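You operate a simulated robot arm through the tools that you are given. There is no shell and no other tool. Be economical: measure what you need, move in short steps, check, and stop when the job is done.

Carry out the task below with a simulated two-armed robot. There is one attempt and no reset: what you move stays moved.

Task
Unlock the shop door, slide the window sign to OPEN, wind the blind up, turn the drawer lock to FREE.

The check looks at the end state, three seconds after you hand in, the way a careful person would. Anything else that was tipped, shoved, dropped, spilled or broken makes it a failure.

Robot
Two 6-joint arms with two-finger parallel grippers on one trunk, on a base that drives. Base frame: it is fixed to the floor where the robot stands at the start and does not move with it; the origin is under the middle of the robot, x ahead of it, y to its left, z up. Lengths are in mm, angles in rad, forces in N, time in s.
The left shoulder is at the start at [280, 209, 1154], the right one opposite. With the tool pointing down near the work surface each hand reaches from about 560 to 940 mm from the robot's upright axis, wherever it stands, measured 20 degrees to its own side. Places, roughly: cash button [-1600, 600, 1000]; clear button [-1700, 700, 1000]; door lock dial [600, 0, 1100]; drawer lock dial [-1800, 800, 1000]; refund button [-1700, 600, 1000]; rent button [-1700, 600, 1000]; return button [-1700, 700, 1000]; shop door [800, -400, 1000]; sign cover [400, 400, 1000]; total button [-1600, 600, 1000]. Payload 1.57 kg a hand.
Tool frame (each hand has its own): the origin (TCP) lies between the finger pads and is the grasp point; the fingertips stand 30 mm ahead of it; z points along the fingers, y is the line along which they close. Largest opening 80 mm; finger width 17, thickness 12; the body of the gripper, 40 by 82 mm, starts 80 mm behind the TCP.
Orientation is told as [roll, pitch, yaw] about the base's x, y, z axes, in that order, counted from this pose: with the fingers straight down and closing along the base's y, the tool's x points along the base's -x, its y along +y and its z along -z.

Tools
- The arms move only by the tool send_rows. It takes "left_plan", "right_plan" or both (then of equal length, played together; a hand with none holds still); each is a list of rows, each a list of 3 entries, a list of its own where there are three numbers: the shift along the base's x, y, z in units of 250 mm (1.0 is 250 mm), then the turn, a rotation vector about the base's x, y, z in units of 45 degrees (1.0 is 45 degrees), then the finger opening in mm, from 0 to 80. In form: [[[dx, dy, dz], [ax, ay, az], grip], ...]. A call has 1 to 10 rows; each row is the pose to reach, as a shift and turn from the pose commanded when the call began. A call with a number of a shift or a turn outside -1 to 1 is refused whole. A row lasts 0.2 s, in which the tool goes at most 50 mm and 0.15 rad; a call with a longer step from one row to the next is refused whole, and so is a gripper value outside its range. Where a pose cannot be reached the arm comes as near as it can. A force on the tool above 40 N (or 10 N above the force at the start of the call, whichever is more), or a blocked arm, ends the call early, and 0.2 s more pass. Each finger travels about 153 mm/s and halts on what it meets, pressing with about 43 N; the grip force reading is that of the motor and also rises with nothing between the fingers. The clock runs only during rows and for 0.2 s after the last one: add rows that repeat a pose to give the fingers time. It gives the time, the measured TCP pose, the force on the tool (base axes), the opening and the grip force at its end, in the units of the frame above (readings bear some noise), with the torque about the TCP (base axes, N m) and any sound that the robot's microphone picked up.
- Cameras (640 x 400 px; columns grow to the right, rows downward): "scene" is now at [231.6, 76.7, 1608.6]; the picture's right is [0.51, -0.86, 0.02], its down [-0.56, -0.35, -0.75] and it looks along [0.65, 0.38, -0.66] (base axes); focal length 222 px, centre (320, 200). "left" rides on the left gripper at [72, 7, -122] in its tool frame; the picture's right is [-0.09, 1.00, 0.00], its down [-0.84, -0.08, -0.54] and it looks along [-0.54, -0.05, 0.84] (tool axes); focal length 238 px, centre (320, 200). "right" rides on the right gripper at [72, -7, -122] in its tool frame; the picture's right is [0.09, 1.00, 0.00], its down [-0.84, 0.08, -0.54] and it looks along [-0.54, 0.05, 0.84] (tool axes); focal length 238 px, centre (320, 200). There is no depth. A picture from a camera that has moved, and an enlarged one, comes with that camera's place and axes in the base frame and with its lens.
- grab_frame(camera): a new picture of that camera. No time passes.
- lift_body(by): slides the trunk up (or, below 0, down) by that many mm; the arms and the scene camera ride with it, the base frame stays. It gives what a move gives, with no picture.
- steer(legs): drives the robot by 1 to 6 legs, each [ahead, turn to the left] in mm and rad, along the robot's own axes; the way and the turn of a leg run together, so that a leg with both is an arc; at most 1500 mm and 3.142 rad a leg. The arms and the cameras ride along, it lands a little off, and it stops where it bumps. It gives what a move gives.
- turn_head(pan, tilt): turns the head with the scene camera to pan (to the left, within 1.501 rad either way) and tilt (down, from -0.506 to 1.204), counted from straight ahead of the robot. It gives what a move gives.
- zoom(camera, box): a new picture of the part [left, top, right, bottom] of that camera's present view, enlarged. No time passes.
- close_job(): hands the job in; it is judged then, once.

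Go step by step. Nothing tells you exact positions but the pictures and the camera data: compare them with the known pose of the tool, close in by small moves and look again before you grip or let go. The budget is 120 turns and 108 pictures, counting those below and the enlarged ones. Unless the task says otherwise, let go and move clear before handing in.

The tools are called after "Emit:" as a command line: name --argument value ..., lists and objects as JSON in quotes. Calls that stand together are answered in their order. send_rows: Moves the arms, as the interface text tells. Its arguments: {"type":"object","properties":{"left_plan":{"type":"array","items":{"type":"array"}},"right_plan":{"type":"array","items":{"type":"array"}}},"required":[]} The other tools are called the same way: lift_body (by) slides the trunk up or down; steer (legs) drives the base; turn_head (pan, tilt) turns the head that bears the scene camera; grab_frame (camera) takes a picture; zoom (camera, box) takes an enlarged picture of a part of a camera's view; close_job () hands the job in.

At the start:

```text
clock: 0.0
left_position: [398.9, 425.5, 1370.5]
left_ee_rot: [-0.002, -0.003, 0.0]
left_ft_force: [-0.2, 0.3, 0.3]
left_torque: [-0.01, 0.0, 0.0]
left_gripper_width: 80.0
left_grasp_force: 0.1
right_position: [567.6, 6.3, 1442.4]
right_ee_rot: [-0.001, -0.002, 0.0]
right_ft_force: [0.0, -0.3, 0.3]
right_torque: [0.0, 0.01, -0.01]
right_gripper_width: 79.9
right_grasp_force: 0.1
trunk travel left (down, up): [-850.0, 140.0]
robot x, y, heading: [1.3, -2.6, 0.003]
head pan, tilt: [0.539, 0.705]
```

scene: 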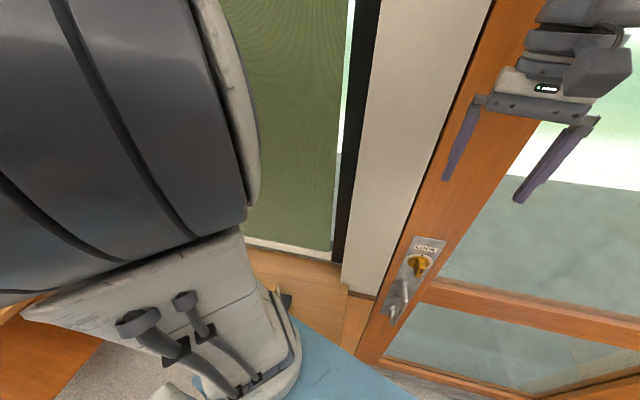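
right: 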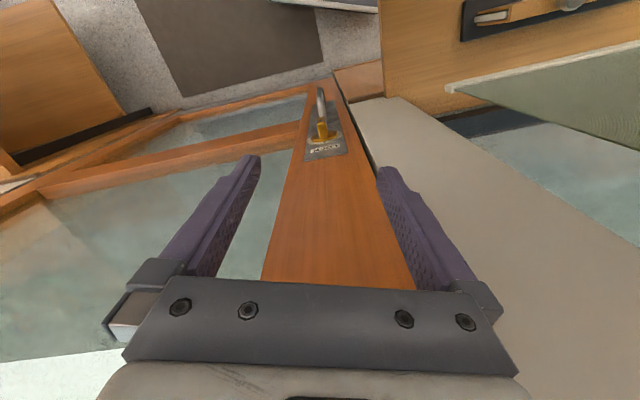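
left: 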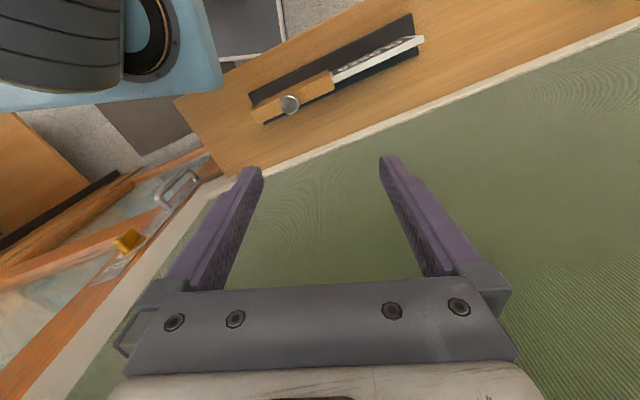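

I see the door with its yellow lock knob, the green blind down, and below the window a sill with a sliding sign cover. I'll enlarge these first.

Emit:
zoom --camera "scene" --box '[360, 220, 480, 330]'

Emit:
zoom --camera "left" --box '[220, 0, 460, 150]'

Emit:
zoom --camera "right" --box '[260, 70, 400, 180]'

```text
3.64 times, centred on (420, 275) of scene
camera zoom: at [231.6, 76.7, 1608.6], right [0.51, -0.86, 0.02], down [-0.56, -0.35, -0.75], along [0.65, 0.38, -0.66], focal length 807 px, centre (-44, -73)
```

zoom: 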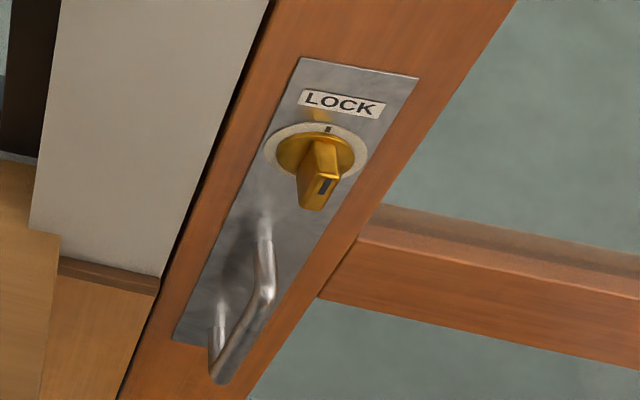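

```text
2.67 times, centred on (340, 75) of left
camera zoom: at [325.4, 431.9, 1491.3], right [0.09, 1.0, 0.0], down [0.84, -0.08, 0.54], along [0.54, -0.05, -0.84], focal length 636 px, centre (267, 533)
```

zoom: 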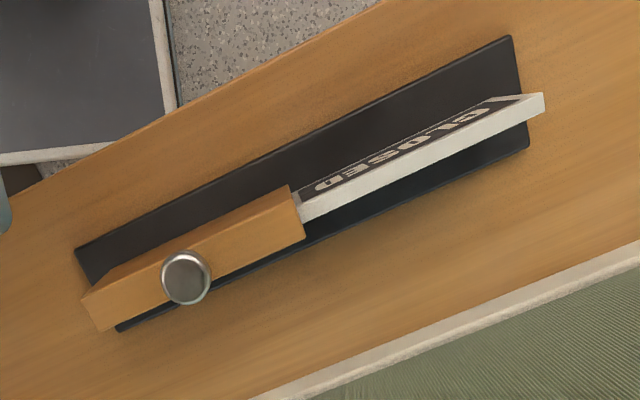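

```text
3.64 times, centred on (330, 125) of right
camera zoom: at [496.6, -0.3, 1564.7], right [-0.09, 1.0, 0.0], down [0.84, 0.08, 0.54], along [0.54, 0.05, -0.84], focal length 867 px, centre (284, 473)
```

zoom: 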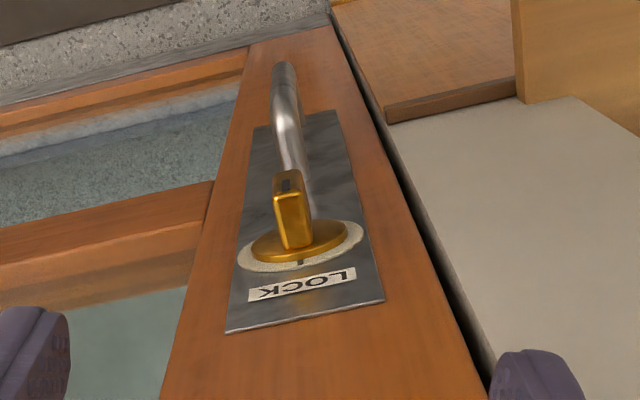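

The lock knob triangulates to about (636, 20, 1127), and the door face normal is tilted about 18° from x. I'll look around for the blind winder and the counter.

Emit:
turn_head --pan 0.9 --tilt 0.2

Emit:
grab_frame --camera "scene"

Emit:
turn_head --pan 1.5 --tilt 0.5

Emit:
grab_frame --camera "scene"

Emit:
turn_head --pan -0.3 --tilt 0.4

Emit:
grab_frame --camera "scene"

```text
clock: 0.9
left_position: [397.2, 402.5, 1375.4]
left_ee_rot: [0.018, -0.002, -0.001]
left_ft_force: [0.4, 1.3, -0.3]
left_torque: [0.0, -0.01, 0.03]
left_gripper_width: 79.9
left_grasp_force: 0.0
right_position: [566.5, -20.1, 1440.4]
right_ee_rot: [0.018, -0.002, 0.002]
right_ft_force: [1.0, -0.1, -1.4]
right_torque: [-0.06, 0.02, 0.02]
right_gripper_width: 80.0
right_grasp_force: 0.1
trunk travel left (down, up): [-850.0, 140.0]
robot x, y, heading: [-1.2, 2.2, 0.002]
head pan, tilt: [0.901, 0.201]
```

```text
101 pictures are left
camera scene: at [217.1, 108.0, 1653.6], right [0.78, -0.62, 0.01], down [-0.12, -0.18, -0.98], along [0.61, 0.76, -0.22], focal length 222 px, centre (320, 200)
```

scene: 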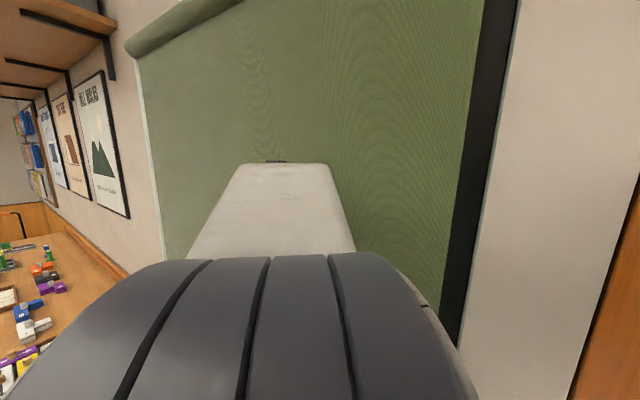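

```text
clock: 1.9
left_position: [397.2, 402.1, 1375.1]
left_ee_rot: [0.017, -0.001, -0.001]
left_ft_force: [0.2, 0.8, -0.4]
left_torque: [0.0, -0.05, -0.03]
left_gripper_width: 79.9
left_grasp_force: 0.1
right_position: [565.0, -20.3, 1440.6]
right_ee_rot: [0.018, -0.004, -0.002]
right_ft_force: [0.3, 0.5, 0.0]
right_torque: [-0.03, 0.03, -0.06]
right_gripper_width: 80.0
right_grasp_force: 0.0
trunk travel left (down, up): [-850.0, 140.0]
robot x, y, heading: [2.3, -0.7, -0.0]
head pan, tilt: [1.499, 0.499]
```

```text
100 pictures are left
camera scene: at [165.4, 124.3, 1625.8], right [1.0, -0.07, 0.0], down [-0.03, -0.49, -0.87], along [0.06, 0.87, -0.5], focal length 222 px, centre (320, 200)
```

scene: 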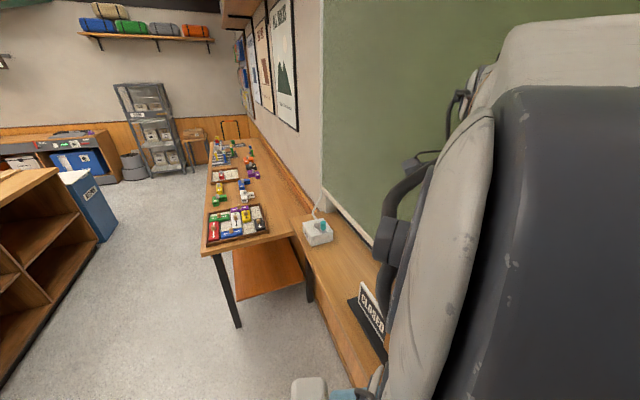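

```text
clock: 3.7
left_position: [398.7, 401.5, 1375.7]
left_ee_rot: [0.02, -0.003, 0.002]
left_ft_force: [-0.8, 0.7, -0.3]
left_torque: [-0.03, -0.01, -0.03]
left_gripper_width: 79.9
left_grasp_force: 0.1
right_position: [565.1, -20.8, 1440.4]
right_ee_rot: [0.016, -0.003, 0.0]
right_ft_force: [-0.6, 0.7, 0.0]
right_torque: [-0.01, 0.0, -0.03]
right_gripper_width: 79.9
right_grasp_force: 0.0
trunk travel left (down, up): [-850.0, 140.0]
robot x, y, heading: [-1.7, -0.7, 0.003]
head pan, tilt: [-0.3, 0.4]
```

```text
99 pictures are left
camera scene: at [247.3, 6.4, 1637.3], right [-0.29, -0.96, 0.02], down [-0.37, 0.1, -0.92], along [0.88, -0.28, -0.38], focal length 222 px, centre (320, 200)
```

scene: 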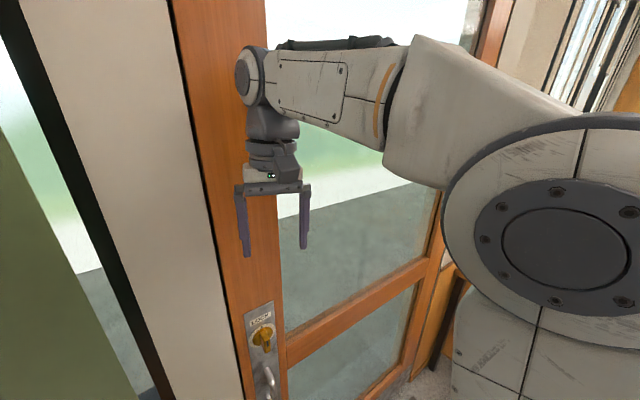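

The blind winder is the small box with a teal knob on the sill near (220, 925, 1020), and the sign cover's knob is near (411, 367). I'll back off so that the dial, sign and winder sit in comfortable reach.

Emit:
steer --legs '[[-330, 0]]'

Emit:
turn_head --pan 0.3 --tilt 0.5

Emit:
grab_frame --camera "scene"

```text
clock: 5.9
left_position: [66.6, 401.6, 1374.7]
left_ee_rot: [0.018, -0.002, 0.001]
left_ft_force: [0.4, 0.0, 0.2]
left_torque: [0.03, 0.02, -0.01]
left_gripper_width: 80.2
left_grasp_force: 0.1
right_position: [236.8, -21.2, 1440.6]
right_ee_rot: [0.019, -0.003, 0.001]
right_ft_force: [0.1, 0.7, 0.8]
right_torque: [0.05, -0.01, 0.0]
right_gripper_width: 80.0
right_grasp_force: 0.1
trunk travel left (down, up): [-850.0, 140.0]
robot x, y, heading: [-332.9, 0.0, 0.005]
head pan, tilt: [-0.3, 0.4]
```

```text
clock: 6.9
left_position: [69.7, 384.3, 1367.6]
left_ee_rot: [-0.014, 0.035, -0.003]
left_ft_force: [0.2, -0.2, -1.0]
left_torque: [0.0, 0.0, 0.0]
left_gripper_width: 80.3
left_grasp_force: 0.0
right_position: [235.4, -44.9, 1439.9]
right_ee_rot: [0.038, -0.006, -0.001]
right_ft_force: [-0.9, 0.1, -0.6]
right_torque: [0.02, 0.04, -0.01]
right_gripper_width: 79.9
right_grasp_force: 0.1
trunk travel left (down, up): [-850.0, 140.0]
robot x, y, heading: [-330.7, 0.1, -0.003]
head pan, tilt: [0.3, 0.499]
```

```text
98 pictures are left
camera scene: at [-80.3, 17.1, 1635.3], right [-0.18, -0.98, 0.02], down [-0.4, 0.05, -0.92], along [0.9, -0.17, -0.4], focal length 222 px, centre (320, 200)
```

scene: 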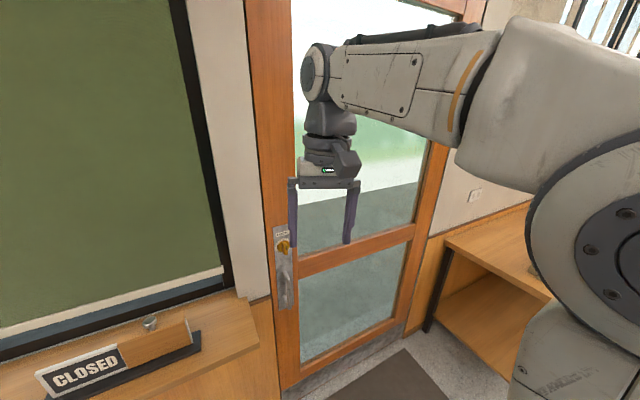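

The arm readings shift slightly when the head turns, and the head pose disagrees with its reading, so I'll look again.

Emit:
grab_frame --camera "scene"

Emit:
send_rows --right_plan '[[[0, 0, 0], [0, 0, 0], 80], [[0, 0, 0], [0, 0, 0], 80]]'

Emit:
grab_frame --camera "scene"

```text
97 pictures are left
camera scene: at [-80.3, 17.1, 1635.3], right [-0.18, -0.98, 0.02], down [-0.4, 0.05, -0.92], along [0.9, -0.17, -0.4], focal length 222 px, centre (320, 200)
```

scene: 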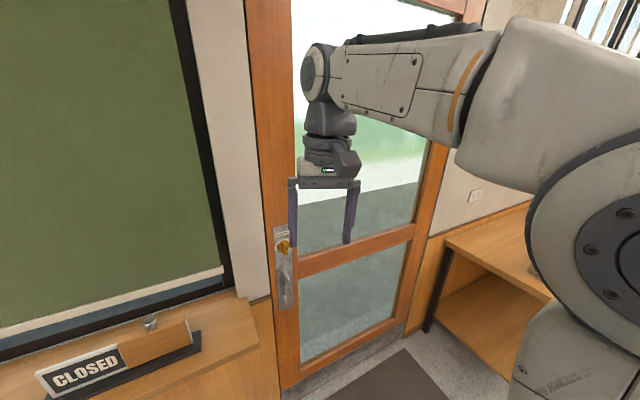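

```text
clock: 7.5
left_position: [68.5, 384.7, 1366.0]
left_ee_rot: [-0.015, 0.036, 0.0]
left_ft_force: [0.8, 1.0, -0.9]
left_torque: [0.0, -0.01, -0.02]
left_gripper_width: 79.9
left_grasp_force: 0.0
right_position: [236.0, -45.2, 1439.0]
right_ee_rot: [0.036, -0.006, 0.001]
right_ft_force: [0.8, -0.3, -0.1]
right_torque: [0.03, -0.02, 0.01]
right_gripper_width: 80.0
right_grasp_force: 0.1
trunk travel left (down, up): [-850.0, 140.0]
robot x, y, heading: [-328.9, 2.4, -0.002]
head pan, tilt: [0.3, 0.499]
```

```text
96 pictures are left
camera scene: at [-80.4, 17.0, 1635.2], right [-0.18, -0.98, 0.02], down [-0.4, 0.05, -0.91], along [0.9, -0.17, -0.4], focal length 222 px, centre (320, 200)
```

scene: 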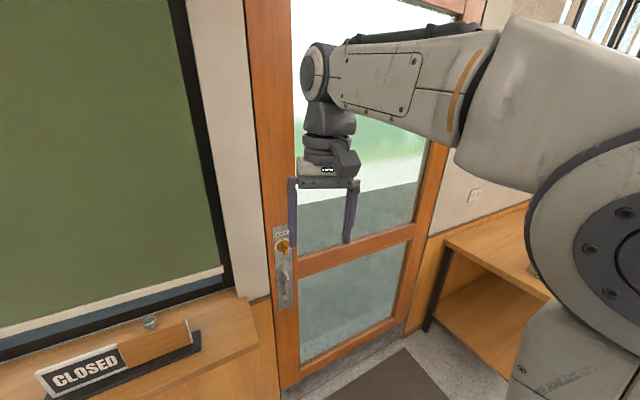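

The head was blocked by the raised left arm, so I'll move that arm forward and out. At the same time I'll begin pitching the right hand to point at the door.

Emit:
send_rows --left_plan '[[[0.1, 0.08, 0], [0, 0, 0], 80], [[0.2, 0.15, 0], [0, 0, 0], 80], [[0.3, 0.22, 0], [0, 0, 0], 80], [[0.4, 0.3, 0], [0, 0, 0], 80], [[0.5, 0.35, -0.05], [0, 0, 0], 80], [[0.6, 0.4, -0.1], [0, 0, 0], 80], [[0.7, 0.4, -0.2], [0, 0, 0], 80], [[0.7, 0.4, -0.3], [0, 0, 0], 80]]' --right_plan '[[[0.05, 0, -0.1], [0, -0.13, 0], 80], [[0.1, 0, -0.2], [0, -0.26, 0], 80], [[0.15, 0, -0.3], [0, -0.39, 0], 80], [[0.2, 0, -0.4], [0, -0.52, 0], 80], [[0.25, 0, -0.5], [0, -0.65, 0], 80], [[0.3, 0, -0.6], [0, -0.78, 0], 80], [[0.35, 0, -0.7], [0, -0.91, 0], 80], [[0.4, 0, -0.8], [0, -1.0, 0], 80]]'

Emit:
grab_frame --camera "scene"

```text
clock: 9.3
left_position: [241.8, 478.0, 1303.8]
left_ee_rot: [0.037, -0.003, 0.001]
left_ft_force: [0.4, -0.9, -0.4]
left_torque: [0.0, 0.03, -0.01]
left_gripper_width: 79.9
left_grasp_force: 0.1
right_position: [333.3, -45.9, 1239.8]
right_ee_rot: [0.036, -0.783, 0.001]
right_ft_force: [0.4, -0.1, 0.1]
right_torque: [0.0, 0.02, -0.03]
right_gripper_width: 80.0
right_grasp_force: 0.1
trunk travel left (down, up): [-850.0, 140.0]
robot x, y, heading: [-330.6, 1.2, -0.003]
head pan, tilt: [0.3, 0.499]
```

```text
95 pictures are left
camera scene: at [-84.2, 60.6, 1627.0], right [0.3, -0.95, 0.02], down [-0.46, -0.16, -0.88], along [0.84, 0.25, -0.48], focal length 222 px, centre (320, 200)
```

scene: 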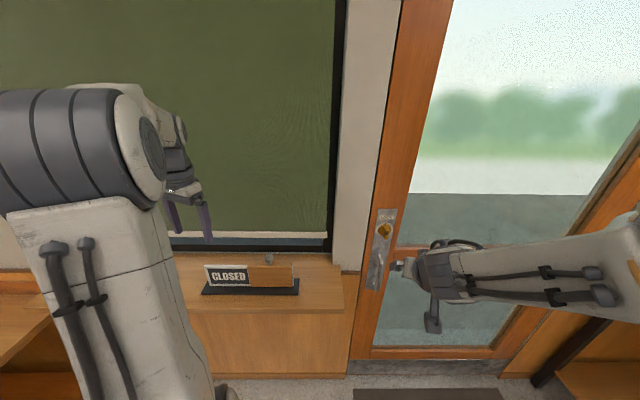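

The head is free now and the view is clear. I'll keep pitching the right hand up to horizontal.

Emit:
send_rows --right_plan '[[[0.05, 0, -0.05], [0, -0.13, 0], 80], [[0.08, 0, -0.1], [0, -0.26, 0], 80], [[0.12, 0, -0.15], [0, -0.39, 0], 80], [[0.16, 0, -0.2], [0, -0.52, 0], 80], [[0.2, 0, -0.25], [0, -0.65, 0], 80], [[0.24, 0, -0.3], [0, -0.78, 0], 80], [[0.28, 0, -0.4], [0, -0.91, 0], 80], [[0.3, 0, -0.45], [0, -1.0, 0], 80]]'

Emit:
send_rows --right_plan '[[[0, 0, 0], [0, 0, 0.14], 80], [[0.05, 0, 0], [0, 0, 0.28], 80], [[0.1, 0, 0], [0, 0, 0.4], 80], [[0.1, 0, 0], [0, 0, 0.4], 80]]'

Emit:
grab_frame --camera "right"

Emit:
grab_frame --camera "scene"

```text
clock: 9.8
left_position: [237.5, 448.9, 1315.1]
left_ee_rot: [0.06, -0.007, -0.001]
left_ft_force: [0.2, -1.2, 0.3]
left_torque: [0.05, -0.01, 0.01]
left_gripper_width: 79.9
left_grasp_force: 0.1
right_position: [343.7, -71.7, 1224.9]
right_ee_rot: [0.062, -0.899, -0.04]
right_ft_force: [-0.9, -1.0, 0.3]
right_torque: [0.05, -0.01, 0.0]
right_gripper_width: 79.9
right_grasp_force: 0.0
trunk travel left (down, up): [-850.0, 140.0]
robot x, y, heading: [-333.6, -0.8, 0.002]
head pan, tilt: [0.3, 0.499]
stopped in row 2 (right hand): the arm was blocked; the commanded pose is now the measured one
```

```text
clock: 10.2
left_position: [240.4, 428.8, 1319.5]
left_ee_rot: [0.076, -0.005, -0.002]
left_ft_force: [-0.2, 0.0, 0.0]
left_torque: [0.07, -0.02, 0.02]
left_gripper_width: 80.1
left_grasp_force: 0.0
right_position: [341.2, -86.0, 1223.7]
right_ee_rot: [0.109, -0.888, -0.063]
right_ft_force: [-0.8, -0.6, -0.2]
right_torque: [0.06, 0.0, 0.08]
right_gripper_width: 79.9
right_grasp_force: 0.1
trunk travel left (down, up): [-850.0, 140.0]
robot x, y, heading: [-330.3, -0.2, -0.001]
head pan, tilt: [0.3, 0.499]
stopped in row 1 (right hand): the arm was blocked; the commanded pose is now the measured one
```

```text
94 pictures are left
camera right: at [203.7, -98.1, 1243.6], right [-0.08, 1.0, 0.0], down [0.1, 0.01, 0.99], along [0.99, 0.08, -0.1], focal length 238 px, centre (320, 200)
```

right: 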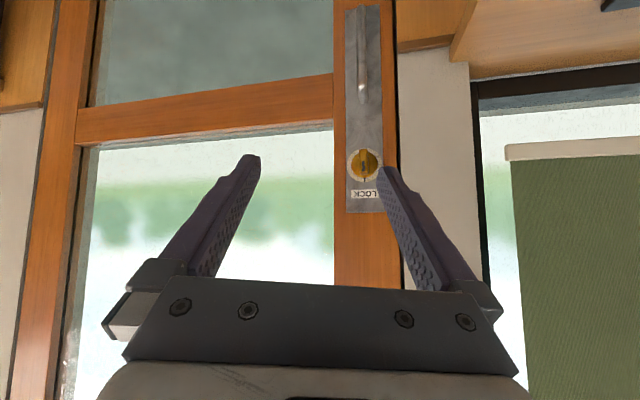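

```text
93 pictures are left
camera scene: at [-85.3, 58.7, 1627.2], right [0.3, -0.95, 0.02], down [-0.46, -0.16, -0.88], along [0.84, 0.25, -0.48], focal length 222 px, centre (320, 200)
```

scene: 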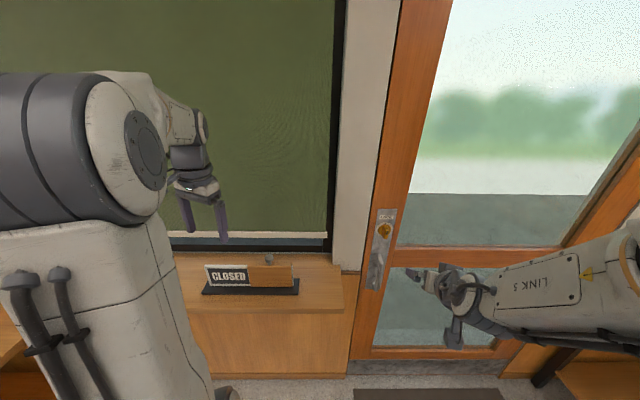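

Both arms have drifted to -y and the right one reports it is blocked, so something is touching. I'll hold still to check for drift and look at the right elbow region.

Emit:
send_rows --left_plan '[[[0, 0, 0], [0, 0, 0], 80], [[0, 0, 0], [0, 0, 0], 80]]' --right_plan '[[[0, 0, 0], [0, 0, 0], 80], [[0, 0, 0], [0, 0, 0], 80]]'

Emit:
turn_head --pan -0.7 --tilt 0.9

Emit:
grab_frame --camera "scene"

Emit:
grab_frame --camera "left"

```text
clock: 10.5
left_position: [237.9, 402.6, 1326.2]
left_ee_rot: [0.098, -0.01, -0.003]
left_ft_force: [0.2, -0.8, 0.7]
left_torque: [0.07, 0.02, -0.02]
left_gripper_width: 79.9
left_grasp_force: 0.1
right_position: [338.8, -109.4, 1222.6]
right_ee_rot: [0.092, -0.884, -0.058]
right_ft_force: [-0.1, -0.8, 0.3]
right_torque: [0.04, 0.03, 0.03]
right_gripper_width: 79.8
right_grasp_force: 0.0
trunk travel left (down, up): [-850.0, 140.0]
robot x, y, heading: [-332.5, 0.0, 0.008]
head pan, tilt: [0.3, 0.499]
stopped in row 1 (right hand): the arm was blocked; the commanded pose is now the measured one
```

```text
clock: 11.8
left_position: [238.8, 406.3, 1324.4]
left_ee_rot: [0.093, -0.008, -0.002]
left_ft_force: [1.1, -0.1, 0.6]
left_torque: [0.01, -0.01, -0.01]
left_gripper_width: 80.0
left_grasp_force: 0.1
right_position: [339.6, -105.8, 1222.0]
right_ee_rot: [0.091, -0.883, -0.054]
right_ft_force: [-0.8, 0.5, 0.4]
right_torque: [-0.01, -0.04, -0.01]
right_gripper_width: 80.2
right_grasp_force: 0.0
trunk travel left (down, up): [-850.0, 140.0]
robot x, y, heading: [-328.5, 2.8, 0.004]
head pan, tilt: [-0.7, 0.901]
```

```text
92 pictures are left
camera scene: at [-113.8, -15.3, 1594.7], right [-0.64, -0.77, 0.02], down [-0.6, 0.49, -0.63], along [0.48, -0.41, -0.78], focal length 222 px, centre (320, 200)
```

scene: 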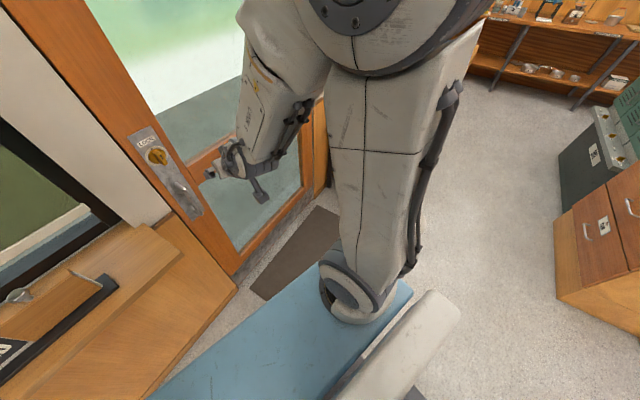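

```text
91 pictures are left
camera left: at [164.0, 401.5, 1444.5], right [0.09, 0.99, 0.09], down [0.83, -0.13, 0.54], along [0.55, 0.03, -0.84], focal length 238 px, centre (320, 200)
```

left: 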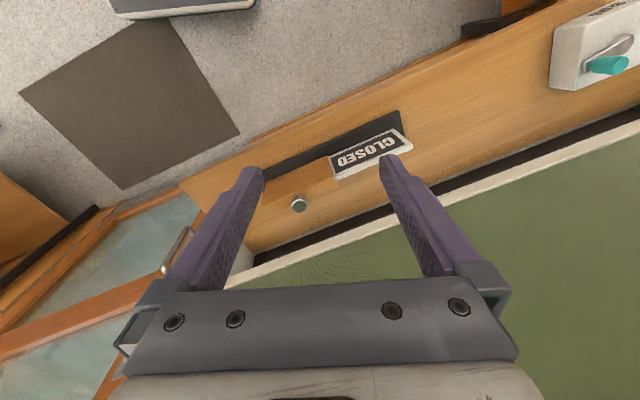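

I can't see a clear cause, but the elbows stand close to the head. I'll centre the head and try a small right-arm motion to see whether it is still blocked.

Emit:
turn_head --pan 0.0 --tilt 0.6

Emit:
send_rows --right_plan '[[[0.04, 0, 0], [0, 0, 0], 80], [[0.08, 0, 0], [0, 0, 0], 80], [[0.12, 0, 0], [0, 0, 0], 80]]'

Emit:
grab_frame --camera "scene"

```text
clock: 12.8
left_position: [238.4, 409.1, 1323.8]
left_ee_rot: [0.093, -0.008, -0.002]
left_ft_force: [0.1, 0.1, 0.1]
left_torque: [0.04, 0.04, -0.01]
left_gripper_width: 80.0
left_grasp_force: 0.1
right_position: [340.5, -104.9, 1221.3]
right_ee_rot: [0.09, -0.883, -0.055]
right_ft_force: [1.0, -0.1, 0.0]
right_torque: [0.02, 0.0, 0.03]
right_gripper_width: 79.9
right_grasp_force: 0.0
trunk travel left (down, up): [-850.0, 140.0]
robot x, y, heading: [-329.1, 3.4, 0.003]
head pan, tilt: [0.0, 0.6]
```

```text
clock: 13.2
left_position: [235.5, 379.6, 1331.8]
left_ee_rot: [0.118, -0.011, -0.003]
left_ft_force: [0.6, -0.9, 0.8]
left_torque: [0.06, 0.01, 0.03]
left_gripper_width: 79.9
left_grasp_force: 0.1
right_position: [339.0, -137.5, 1218.5]
right_ee_rot: [0.068, -0.877, -0.093]
right_ft_force: [-0.3, 0.0, -0.3]
right_torque: [0.03, 0.02, 0.07]
right_gripper_width: 79.7
right_grasp_force: 0.0
trunk travel left (down, up): [-850.0, 140.0]
robot x, y, heading: [-330.3, 1.9, 0.005]
head pan, tilt: [0.0, 0.6]
stopped in row 1 (right hand): the arm was blocked; the commanded pose is now the measured one
```

```text
90 pictures are left
camera scene: at [-85.0, 30.4, 1618.8], right [0.0, -1.0, 0.02], down [-0.56, -0.02, -0.83], along [0.83, -0.01, -0.56], focal length 222 px, centre (320, 200)
```

scene: 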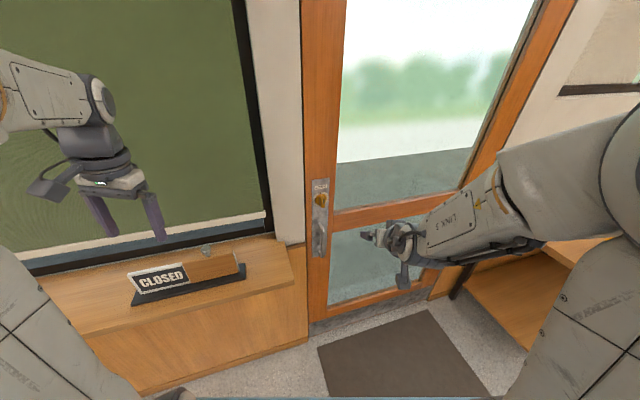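

The hands really are rolling together while the camera stays level. As a test I'll move only the left arm, to see which part is coupled.

Emit:
send_rows --left_plan '[[[0, 0.1, 0], [0, 0, 0], 80], [[0, 0.2, 0], [0, 0, 0], 80], [[0, 0.2, 0], [0, 0, 0], 80]]'

Emit:
turn_head --pan 0.0 --tilt 1.2

Emit:
grab_frame --camera "scene"

```text
clock: 13.9
left_position: [238.7, 434.4, 1330.1]
left_ee_rot: [0.115, -0.009, -0.001]
left_ft_force: [-0.1, 0.9, 0.3]
left_torque: [-0.03, 0.01, -0.01]
left_gripper_width: 80.0
left_grasp_force: 0.1
right_position: [340.9, -133.6, 1217.8]
right_ee_rot: [0.064, -0.877, -0.087]
right_ft_force: [1.1, 0.3, 0.5]
right_torque: [0.03, 0.0, -0.02]
right_gripper_width: 80.0
right_grasp_force: 0.2
trunk travel left (down, up): [-850.0, 140.0]
robot x, y, heading: [-327.1, 0.8, 0.001]
head pan, tilt: [0.0, 0.6]
```

```text
clock: 14.9
left_position: [238.5, 434.8, 1329.8]
left_ee_rot: [0.112, -0.008, -0.001]
left_ft_force: [-0.4, 0.3, 0.2]
left_torque: [-0.01, 0.02, 0.03]
left_gripper_width: 80.0
left_grasp_force: 0.0
right_position: [339.9, -133.2, 1218.7]
right_ee_rot: [0.065, -0.877, -0.085]
right_ft_force: [-0.1, -0.3, -0.7]
right_torque: [-0.01, 0.01, -0.01]
right_gripper_width: 79.8
right_grasp_force: 0.1
trunk travel left (down, up): [-850.0, 140.0]
robot x, y, heading: [-329.5, 4.5, 0.006]
head pan, tilt: [0.0, 1.201]
```

```text
89 pictures are left
camera scene: at [-115.7, 33.2, 1573.9], right [0.0, -1.0, 0.02], down [-0.93, -0.01, -0.36], along [0.36, -0.02, -0.93], focal length 222 px, centre (320, 200)
```

scene: 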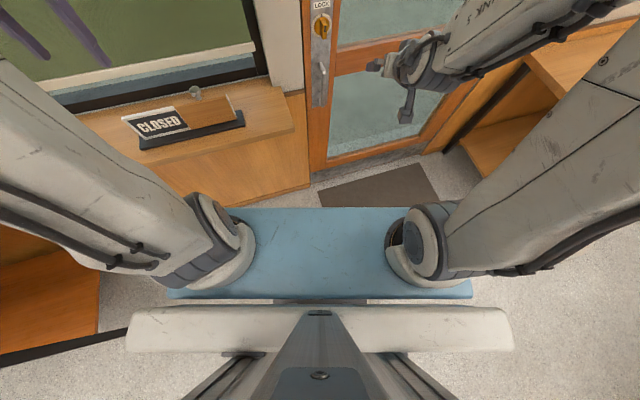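

The roll creep is explained: every re-basing (a drive or a blocked call) adds about 0.02 rad. The right arm's real block is the wrist singularity, because forearm and tool are nearly in line. I'll test whether the wrist has already flipped through by pitching a little further.

Emit:
send_rows --right_plan '[[[0, 0, -0.05], [0, -0.1, 0.0], 80], [[0, 0, -0.1], [0, -0.2, 0], 80], [[0, 0, -0.15], [0, -0.3, 0], 80]]'

Emit:
grab_frame --camera "scene"

```text
clock: 15.8
left_position: [238.7, 435.3, 1328.5]
left_ee_rot: [0.112, -0.009, -0.001]
left_ft_force: [0.1, -0.1, 0.1]
left_torque: [0.05, 0.03, 0.0]
left_gripper_width: 80.0
left_grasp_force: 0.1
right_position: [381.2, -129.0, 1224.6]
right_ee_rot: [-0.002, -1.099, -0.026]
right_ft_force: [0.2, -0.4, 0.7]
right_torque: [0.0, -0.02, 0.01]
right_gripper_width: 79.8
right_grasp_force: 0.1
right hand out of reach, approached as far as the arm can: row 1, 2, 3
trunk travel left (down, up): [-850.0, 140.0]
robot x, y, heading: [-333.0, 4.6, 0.006]
head pan, tilt: [0.0, 1.201]
```

```text
88 pictures are left
camera scene: at [-114.7, 33.5, 1573.6], right [0.0, -1.0, 0.02], down [-0.93, -0.01, -0.36], along [0.36, -0.02, -0.93], focal length 222 px, centre (320, 200)
```

scene: 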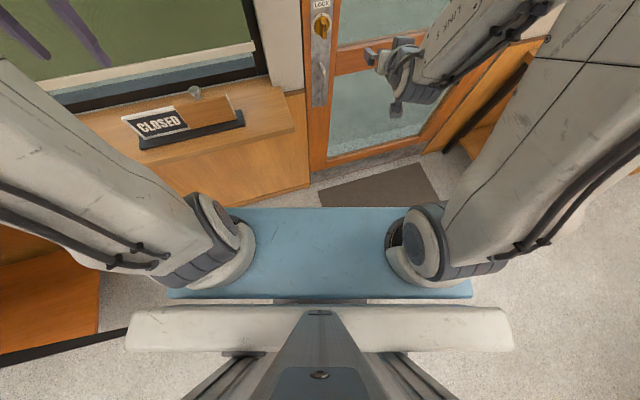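

It got through, but it wants to be farther out. I'll carry on pitching while moving forward.

Emit:
send_rows --right_plan '[[[0.1, 0.05, 0], [0, -0.1, 0.05], 80], [[0.2, 0.1, 0], [0, -0.2, 0.1], 80], [[0.3, 0.15, 0], [0, -0.3, 0.15], 80], [[0.35, 0.2, 0], [0, -0.4, 0.2], 80], [[0.4, 0.25, -0.05], [0, -0.5, 0.3], 80], [[0.4, 0.25, -0.1], [0, -0.6, 0.4], 80]]'

Emit:
turn_head --pan 0.0 --tilt 0.7

Emit:
grab_frame --camera "scene"

Emit:
grab_frame --camera "right"

```text
clock: 17.1
left_position: [238.1, 435.0, 1330.3]
left_ee_rot: [0.114, -0.008, -0.001]
left_ft_force: [0.5, -0.7, 0.5]
left_torque: [0.02, 0.03, -0.02]
left_gripper_width: 80.0
left_grasp_force: 0.0
right_position: [437.0, 39.5, 1202.9]
right_ee_rot: [-1.484, -1.487, 1.737]
right_ft_force: [0.7, -1.1, -0.3]
right_torque: [0.01, -0.01, 0.0]
right_gripper_width: 80.1
right_grasp_force: 0.0
right hand out of reach, approached as far as the arm can: row 1, 2, 3, 4, 5, 6
trunk travel left (down, up): [-850.0, 140.0]
robot x, y, heading: [-331.8, 4.7, 0.008]
head pan, tilt: [0.0, 1.201]
```

```text
clock: 18.1
left_position: [238.4, 434.0, 1329.3]
left_ee_rot: [0.112, -0.009, -0.001]
left_ft_force: [-0.5, -0.1, -0.6]
left_torque: [0.01, 0.04, 0.01]
left_gripper_width: 80.1
left_grasp_force: 0.1
right_position: [436.6, 38.5, 1203.8]
right_ee_rot: [-1.468, -1.483, 1.719]
right_ft_force: [-0.2, 0.8, 0.3]
right_torque: [-0.04, 0.02, -0.03]
right_gripper_width: 79.9
right_grasp_force: 0.0
trunk travel left (down, up): [-850.0, 140.0]
robot x, y, heading: [-331.3, 2.4, 0.004]
head pan, tilt: [0.0, 0.7]
```

```text
87 pictures are left
camera scene: at [-86.8, 34.5, 1609.7], right [0.0, -1.0, 0.02], down [-0.64, -0.02, -0.76], along [0.76, -0.01, -0.64], focal length 222 px, centre (320, 200)
```

scene: 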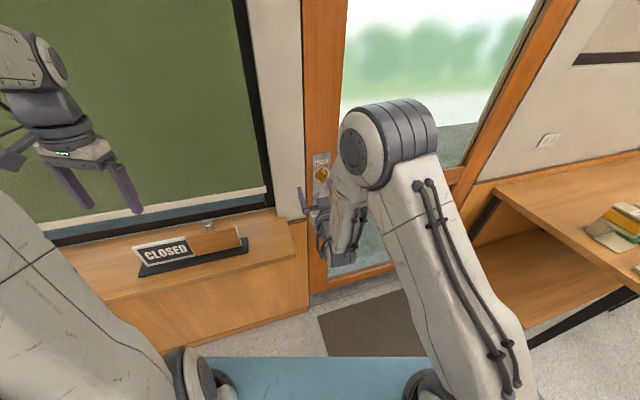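

```text
86 pictures are left
camera right: at [322.9, -4.1, 1133.3], right [-0.25, 0.95, -0.18], down [-0.56, 0.01, 0.83], along [0.79, 0.3, 0.53], focal length 238 px, centre (320, 200)
```

right: 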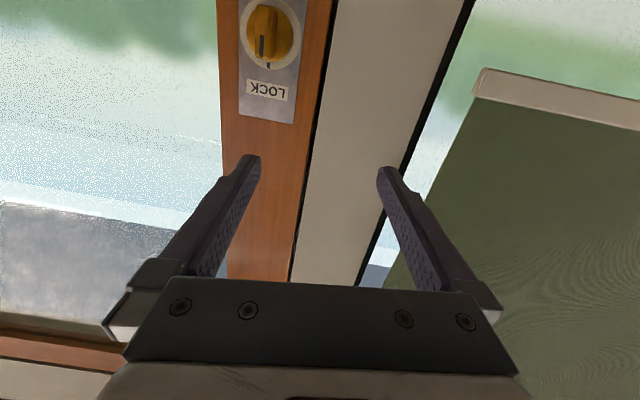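

The arm settled with the hand nearly horizontal and only about 10° rolled. I'll move toward the standoff point in front of the dial and correct the roll.

Emit:
send_rows --right_plan '[[[0.1, 0, 0], [0.05, 0.02, 0.02], 70], [[0.2, -0.05, -0.05], [0.1, 0.03, 0.04], 60], [[0.3, -0.1, -0.1], [0.15, 0.04, 0.06], 60], [[0.3, -0.15, -0.15], [0.2, 0.06, 0.08], 60], [[0.3, -0.15, -0.15], [0.2, 0.06, 0.08], 60]]'

Emit:
grab_frame --camera "right"

Emit:
grab_frame --camera "scene"

```text
clock: 19.3
left_position: [237.7, 434.0, 1329.7]
left_ee_rot: [0.113, -0.008, -0.002]
left_ft_force: [0.5, -0.1, 0.1]
left_torque: [0.0, 0.01, -0.01]
left_gripper_width: 79.7
left_grasp_force: 0.1
right_position: [511.6, 76.8, 1198.6]
right_ee_rot: [-0.972, -1.536, 1.228]
right_ft_force: [-0.3, -1.0, -0.1]
right_torque: [0.02, 0.02, 0.01]
right_gripper_width: 60.0
right_grasp_force: 0.1
right hand out of reach, approached as far as the arm can: row 1, 2, 3, 4, 5
trunk travel left (down, up): [-850.0, 140.0]
robot x, y, heading: [-330.0, 5.0, 0.003]
head pan, tilt: [0.0, 0.7]
```

```text
85 pictures are left
camera right: at [396.5, 37.5, 1130.0], right [-0.25, 0.96, -0.12], down [-0.53, -0.03, 0.84], along [0.81, 0.28, 0.52], focal length 238 px, centre (320, 200)
```

right: 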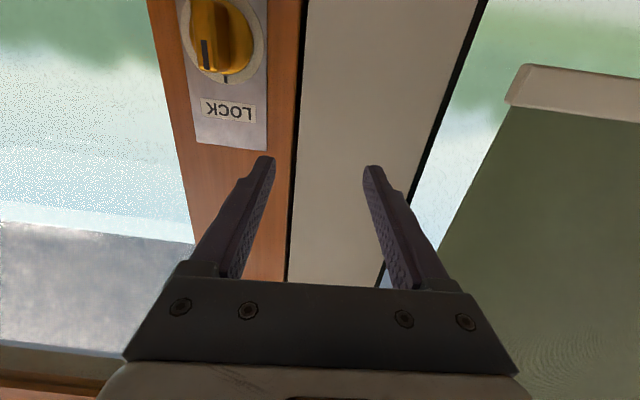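

```text
84 pictures are left
camera scene: at [-87.2, 34.5, 1609.8], right [0.0, -1.0, 0.02], down [-0.64, -0.02, -0.77], along [0.77, -0.01, -0.64], focal length 222 px, centre (320, 200)
```

scene: 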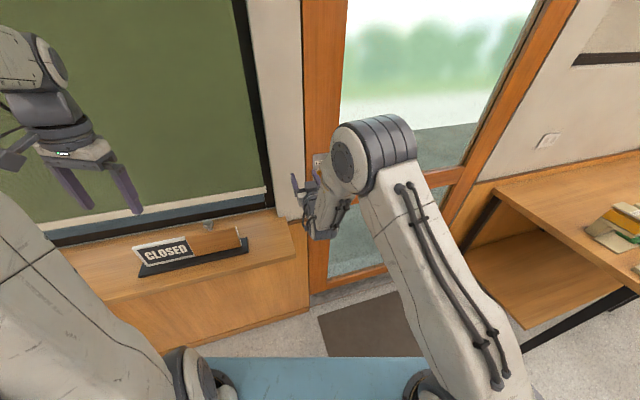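

The hand is too close in for a horizontal posture. I'll back off another 160 mm and then see where the commanded pose actually lies.

Emit:
steer --legs '[[-160, 0]]'

Emit:
send_rows --right_plan '[[[0.1, 0, 0], [0, 0, 0], 60], [[0.2, 0, 0], [0, 0, 0], 60], [[0.3, 0, 0], [0, 0, 0], 60], [[0.3, 0, 0], [0, 0, 0], 60], [[0.3, 0, 0], [0, 0, 0], 60]]'

Emit:
grab_frame --camera "scene"

```text
clock: 20.7
left_position: [78.7, 432.1, 1329.3]
left_ee_rot: [0.114, -0.006, 0.001]
left_ft_force: [0.0, -0.1, 0.4]
left_torque: [0.04, 0.04, 0.0]
left_gripper_width: 79.8
left_grasp_force: 0.0
right_position: [352.4, 76.3, 1196.8]
right_ee_rot: [-1.017, -1.537, 1.282]
right_ft_force: [0.0, 0.6, -0.6]
right_torque: [0.01, -0.02, 0.01]
right_gripper_width: 60.2
right_grasp_force: 0.0
trunk travel left (down, up): [-850.0, 140.0]
robot x, y, heading: [-489.0, 0.6, -0.002]
head pan, tilt: [0.0, 0.7]
```

```text
clock: 21.9
left_position: [78.1, 432.0, 1328.1]
left_ee_rot: [0.113, -0.01, 0.002]
left_ft_force: [-0.3, 0.1, 0.1]
left_torque: [-0.02, 0.0, 0.03]
left_gripper_width: 80.2
left_grasp_force: 0.1
right_position: [424.0, 90.3, 1199.9]
right_ee_rot: [-0.977, -1.535, 1.229]
right_ft_force: [0.1, 0.1, 0.3]
right_torque: [0.0, -0.03, -0.03]
right_gripper_width: 60.0
right_grasp_force: 0.1
right hand out of reach, approached as far as the arm can: row 2, 3, 4, 5
trunk travel left (down, up): [-850.0, 140.0]
robot x, y, heading: [-495.2, -0.9, 0.001]
head pan, tilt: [0.0, 0.7]
```

```text
83 pictures are left
camera scene: at [-247.6, -0.2, 1606.7], right [0.0, -1.0, 0.0], down [-0.64, 0.0, -0.76], along [0.76, 0.0, -0.64], focal length 222 px, centre (320, 200)
```

scene: 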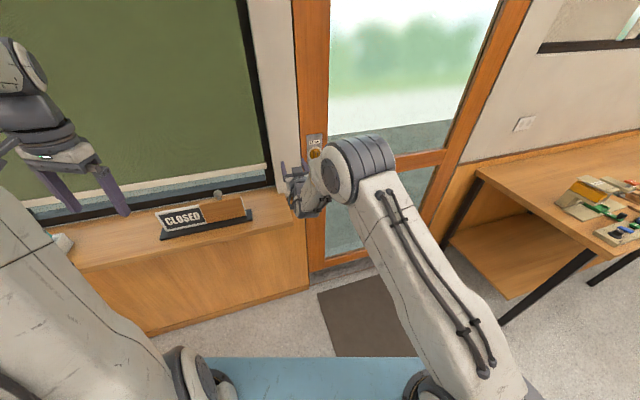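

The robot stands level again now. I'll move the right hand to the right and a bit back, to see whether that frees it.

Emit:
send_rows --right_plan '[[[-0.05, -0.1, 0], [0, 0, 0], 60], [[-0.1, -0.2, 0], [0, 0, 0], 60], [[-0.15, -0.3, 0], [0, 0, 0], 60], [[-0.2, -0.4, -0.05], [0, 0, 0], 60], [[-0.2, -0.5, -0.1], [0, 0, 0], 60], [[-0.2, -0.6, -0.1], [0, 0, 0], 60], [[-0.2, -0.6, -0.1], [0, 0, 0], 60]]'

Emit:
grab_frame --camera "scene"

```text
clock: 23.5
left_position: [78.9, 432.6, 1328.7]
left_ee_rot: [0.114, -0.007, 0.0]
left_ft_force: [0.3, 0.6, 0.4]
left_torque: [-0.01, -0.01, 0.01]
left_gripper_width: 79.9
left_grasp_force: 0.1
right_position: [351.6, 26.9, 1186.5]
right_ee_rot: [-1.057, -1.516, 1.249]
right_ft_force: [-0.9, 0.6, 0.0]
right_torque: [0.02, 0.0, 0.02]
right_gripper_width: 59.8
right_grasp_force: 0.1
right hand out of reach, approached as far as the arm can: row 1, 2, 3, 4, 5, 6, 7
trunk travel left (down, up): [-850.0, 140.0]
robot x, y, heading: [-490.8, 2.2, -0.001]
head pan, tilt: [0.0, 0.7]
```

```text
82 pictures are left
camera scene: at [-247.7, -0.3, 1606.8], right [0.0, -1.0, 0.0], down [-0.64, 0.0, -0.76], along [0.76, 0.0, -0.64], focal length 222 px, centre (320, 200)
```

scene: 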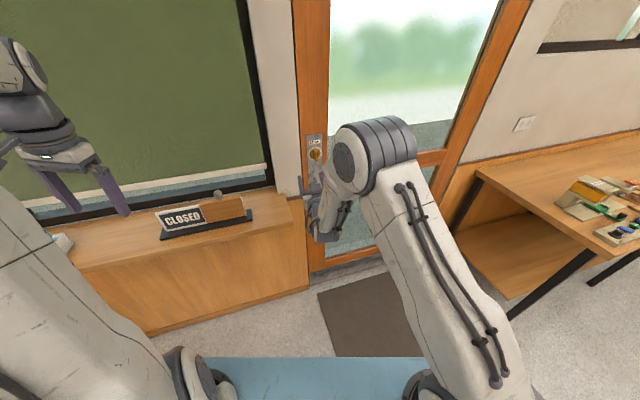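

The wrist seems to be against a joint limit in this roll. I'll roll the hand about its own pointing axis to see which direction frees it.

Emit:
send_rows --right_plan '[[[-0.2, 0, 0], [0.18, 0.06, 0], 60], [[-0.2, 0, 0], [0.36, 0.12, 0], 60], [[-0.2, 0, 0], [0.54, 0.18, 0], 60], [[-0.2, 0, 0], [0.72, 0.24, 0], 60], [[-0.2, 0, 0], [0.9, 0.3, 0], 60], [[-0.2, 0, 0], [0.9, 0.3, 0], 60]]'

Emit:
grab_frame --camera "scene"

Emit:
grab_frame --camera "right"

```text
clock: 24.9
left_position: [77.3, 431.8, 1328.1]
left_ee_rot: [0.114, -0.009, 0.001]
left_ft_force: [-0.3, 0.5, 0.6]
left_torque: [0.01, 0.01, -0.02]
left_gripper_width: 80.3
left_grasp_force: 0.0
right_position: [337.8, 138.5, 1349.2]
right_ee_rot: [1.257, -0.917, -1.143]
right_ft_force: [-1.0, 0.8, -0.8]
right_torque: [0.0, -0.01, 0.01]
right_gripper_width: 60.0
right_grasp_force: 0.0
right hand out of reach, approached as far as the arm can: row 1, 2, 3, 4, 5, 6
trunk travel left (down, up): [-850.0, 140.0]
robot x, y, heading: [-491.1, -0.1, -0.004]
head pan, tilt: [0.0, 0.7]
```

```text
81 pictures are left
camera scene: at [-247.8, -0.6, 1606.8], right [0.0, -1.0, 0.0], down [-0.64, 0.0, -0.77], along [0.77, 0.0, -0.64], focal length 222 px, centre (320, 200)
```

scene: 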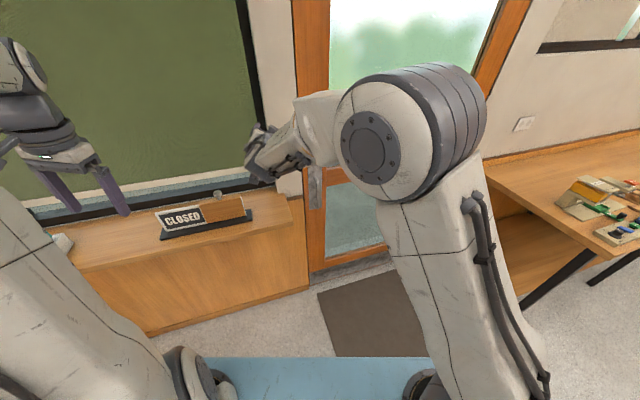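

```text
80 pictures are left
camera right: at [203.6, 151.7, 1311.8], right [-0.05, 0.86, 0.5], down [-0.32, -0.49, 0.81], along [0.95, -0.11, 0.3], focal length 238 px, centre (320, 200)
```

right: 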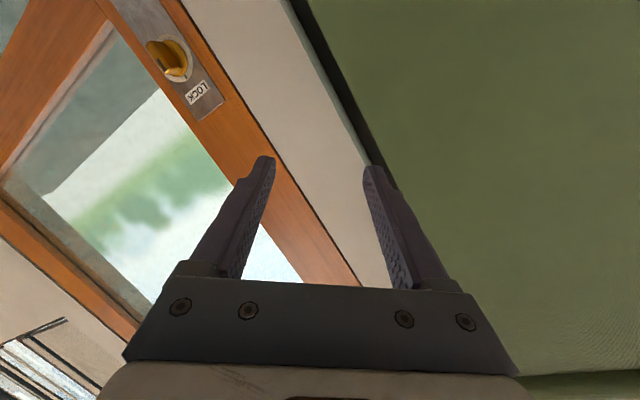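

The right camera now views the dial at an angle, so I'll zoom in to read the labels and the knob shape.

Emit:
zoom --camera "right" --box '[120, 10, 240, 130]'

Emit:
zoom --camera "scene" --box '[290, 120, 350, 220]'

```text
3.33 times, centred on (180, 70) of right
camera zoom: at [203.6, 151.7, 1311.8], right [-0.05, 0.86, 0.5], down [-0.32, -0.49, 0.81], along [0.95, -0.11, 0.3], focal length 794 px, centre (787, 633)
```

zoom: 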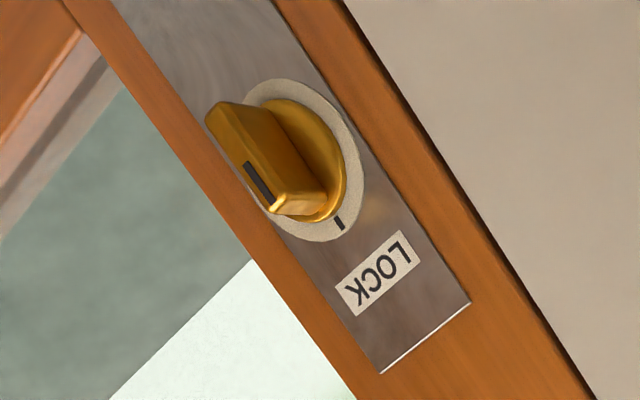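

```text
4.00 times, centred on (320, 170) of scene
camera zoom: at [-247.8, -0.6, 1606.8], right [0.0, -1.0, 0.0], down [-0.64, 0.0, -0.77], along [0.77, 0.0, -0.64], focal length 887 px, centre (320, 320)
```

zoom: 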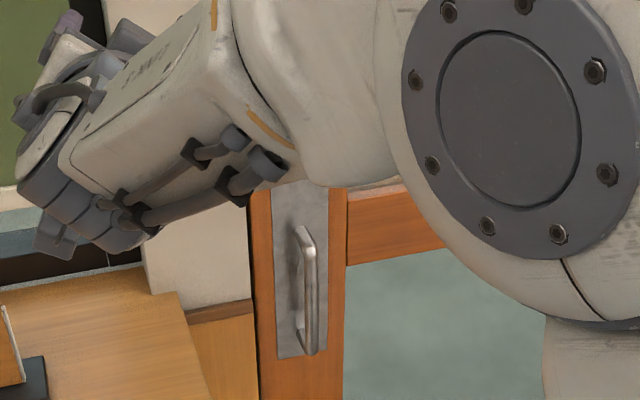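

Only LOCK is marked, so unlocking means turning the knob about 90° away from it. The wrist can't bend up this far at this trunk height, so I'll bring the right arm back to a relaxed pose. Then I'll lower the trunk so the forearm comes level with the dial.

Emit:
send_rows --right_plan '[[[-0.08, -0.1, 0.02], [-0.08, 0.09, 0.01], 60], [[-0.16, -0.2, 0.05], [-0.17, 0.17, 0.03], 60], [[-0.24, -0.3, 0.07], [-0.25, 0.26, 0.04], 60], [[-0.32, -0.4, 0.1], [-0.33, 0.34, 0.05], 60], [[-0.4, -0.5, 0.12], [-0.42, 0.43, 0.07], 60], [[-0.48, -0.6, 0.15], [-0.5, 0.51, 0.08], 60], [[-0.56, -0.75, 0.17], [-0.58, 0.6, 0.1], 60], [[-0.63, -0.85, 0.2], [-0.67, 0.69, 0.11], 60], [[-0.63, -0.85, 0.2], [-0.67, 0.69, 0.11], 60]]'

Emit:
grab_frame --camera "scene"

```text
clock: 26.9
left_position: [77.6, 432.2, 1329.8]
left_ee_rot: [0.113, -0.008, -0.001]
left_ft_force: [-0.9, 0.6, 0.5]
left_torque: [0.0, -0.01, -0.02]
left_gripper_width: 79.9
left_grasp_force: 0.1
right_position: [182.4, -74.2, 1398.2]
right_ee_rot: [0.089, -0.775, -0.132]
right_ft_force: [0.3, 0.5, 0.1]
right_torque: [0.0, 0.03, -0.01]
right_gripper_width: 60.0
right_grasp_force: 0.0
trunk travel left (down, up): [-850.0, 140.0]
robot x, y, heading: [-495.0, -2.6, -0.001]
head pan, tilt: [0.0, 0.7]
```

```text
77 pictures are left
camera scene: at [-247.7, -0.3, 1606.7], right [0.0, -1.0, 0.0], down [-0.64, 0.0, -0.76], along [0.76, 0.0, -0.64], focal length 222 px, centre (320, 200)
```

scene: 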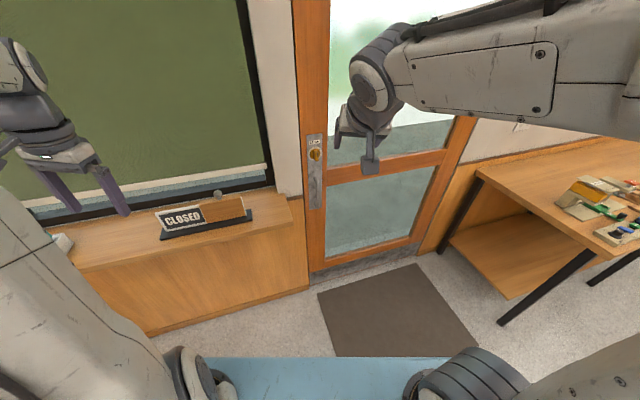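

The arm follows exactly again. I'll lower the trunk 400 mm so that the hand works upward from below.

Emit:
lift_body --by -400

Emit:
grab_frame --camera "scene"

```text
clock: 30.7
left_position: [77.2, 432.3, 929.1]
left_ee_rot: [0.113, -0.009, 0.0]
left_ft_force: [0.2, -0.2, 0.1]
left_torque: [0.0, -0.01, -0.01]
left_gripper_width: 80.1
left_grasp_force: 0.0
right_position: [183.2, -72.7, 998.7]
right_ee_rot: [0.091, -0.776, -0.133]
right_ft_force: [-0.4, 0.8, 0.1]
right_torque: [-0.01, 0.02, 0.01]
right_gripper_width: 60.1
right_grasp_force: 0.0
trunk travel left (down, up): [-450.0, 540.0]
robot x, y, heading: [-491.3, 1.7, -0.001]
head pan, tilt: [0.0, 0.7]
```

```text
76 pictures are left
camera scene: at [-247.6, -0.3, 1206.8], right [0.0, -1.0, 0.0], down [-0.64, 0.0, -0.76], along [0.76, 0.0, -0.64], focal length 222 px, centre (320, 200)
```

scene: 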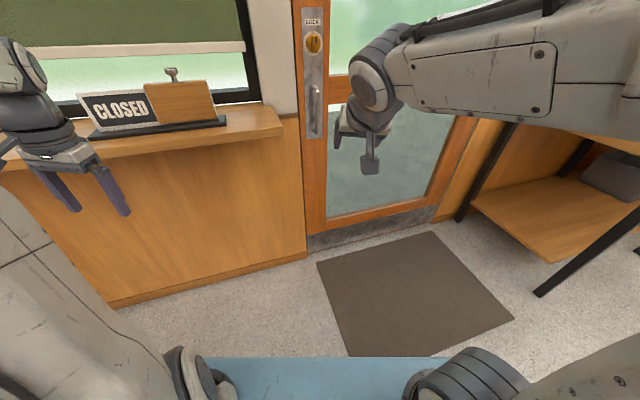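

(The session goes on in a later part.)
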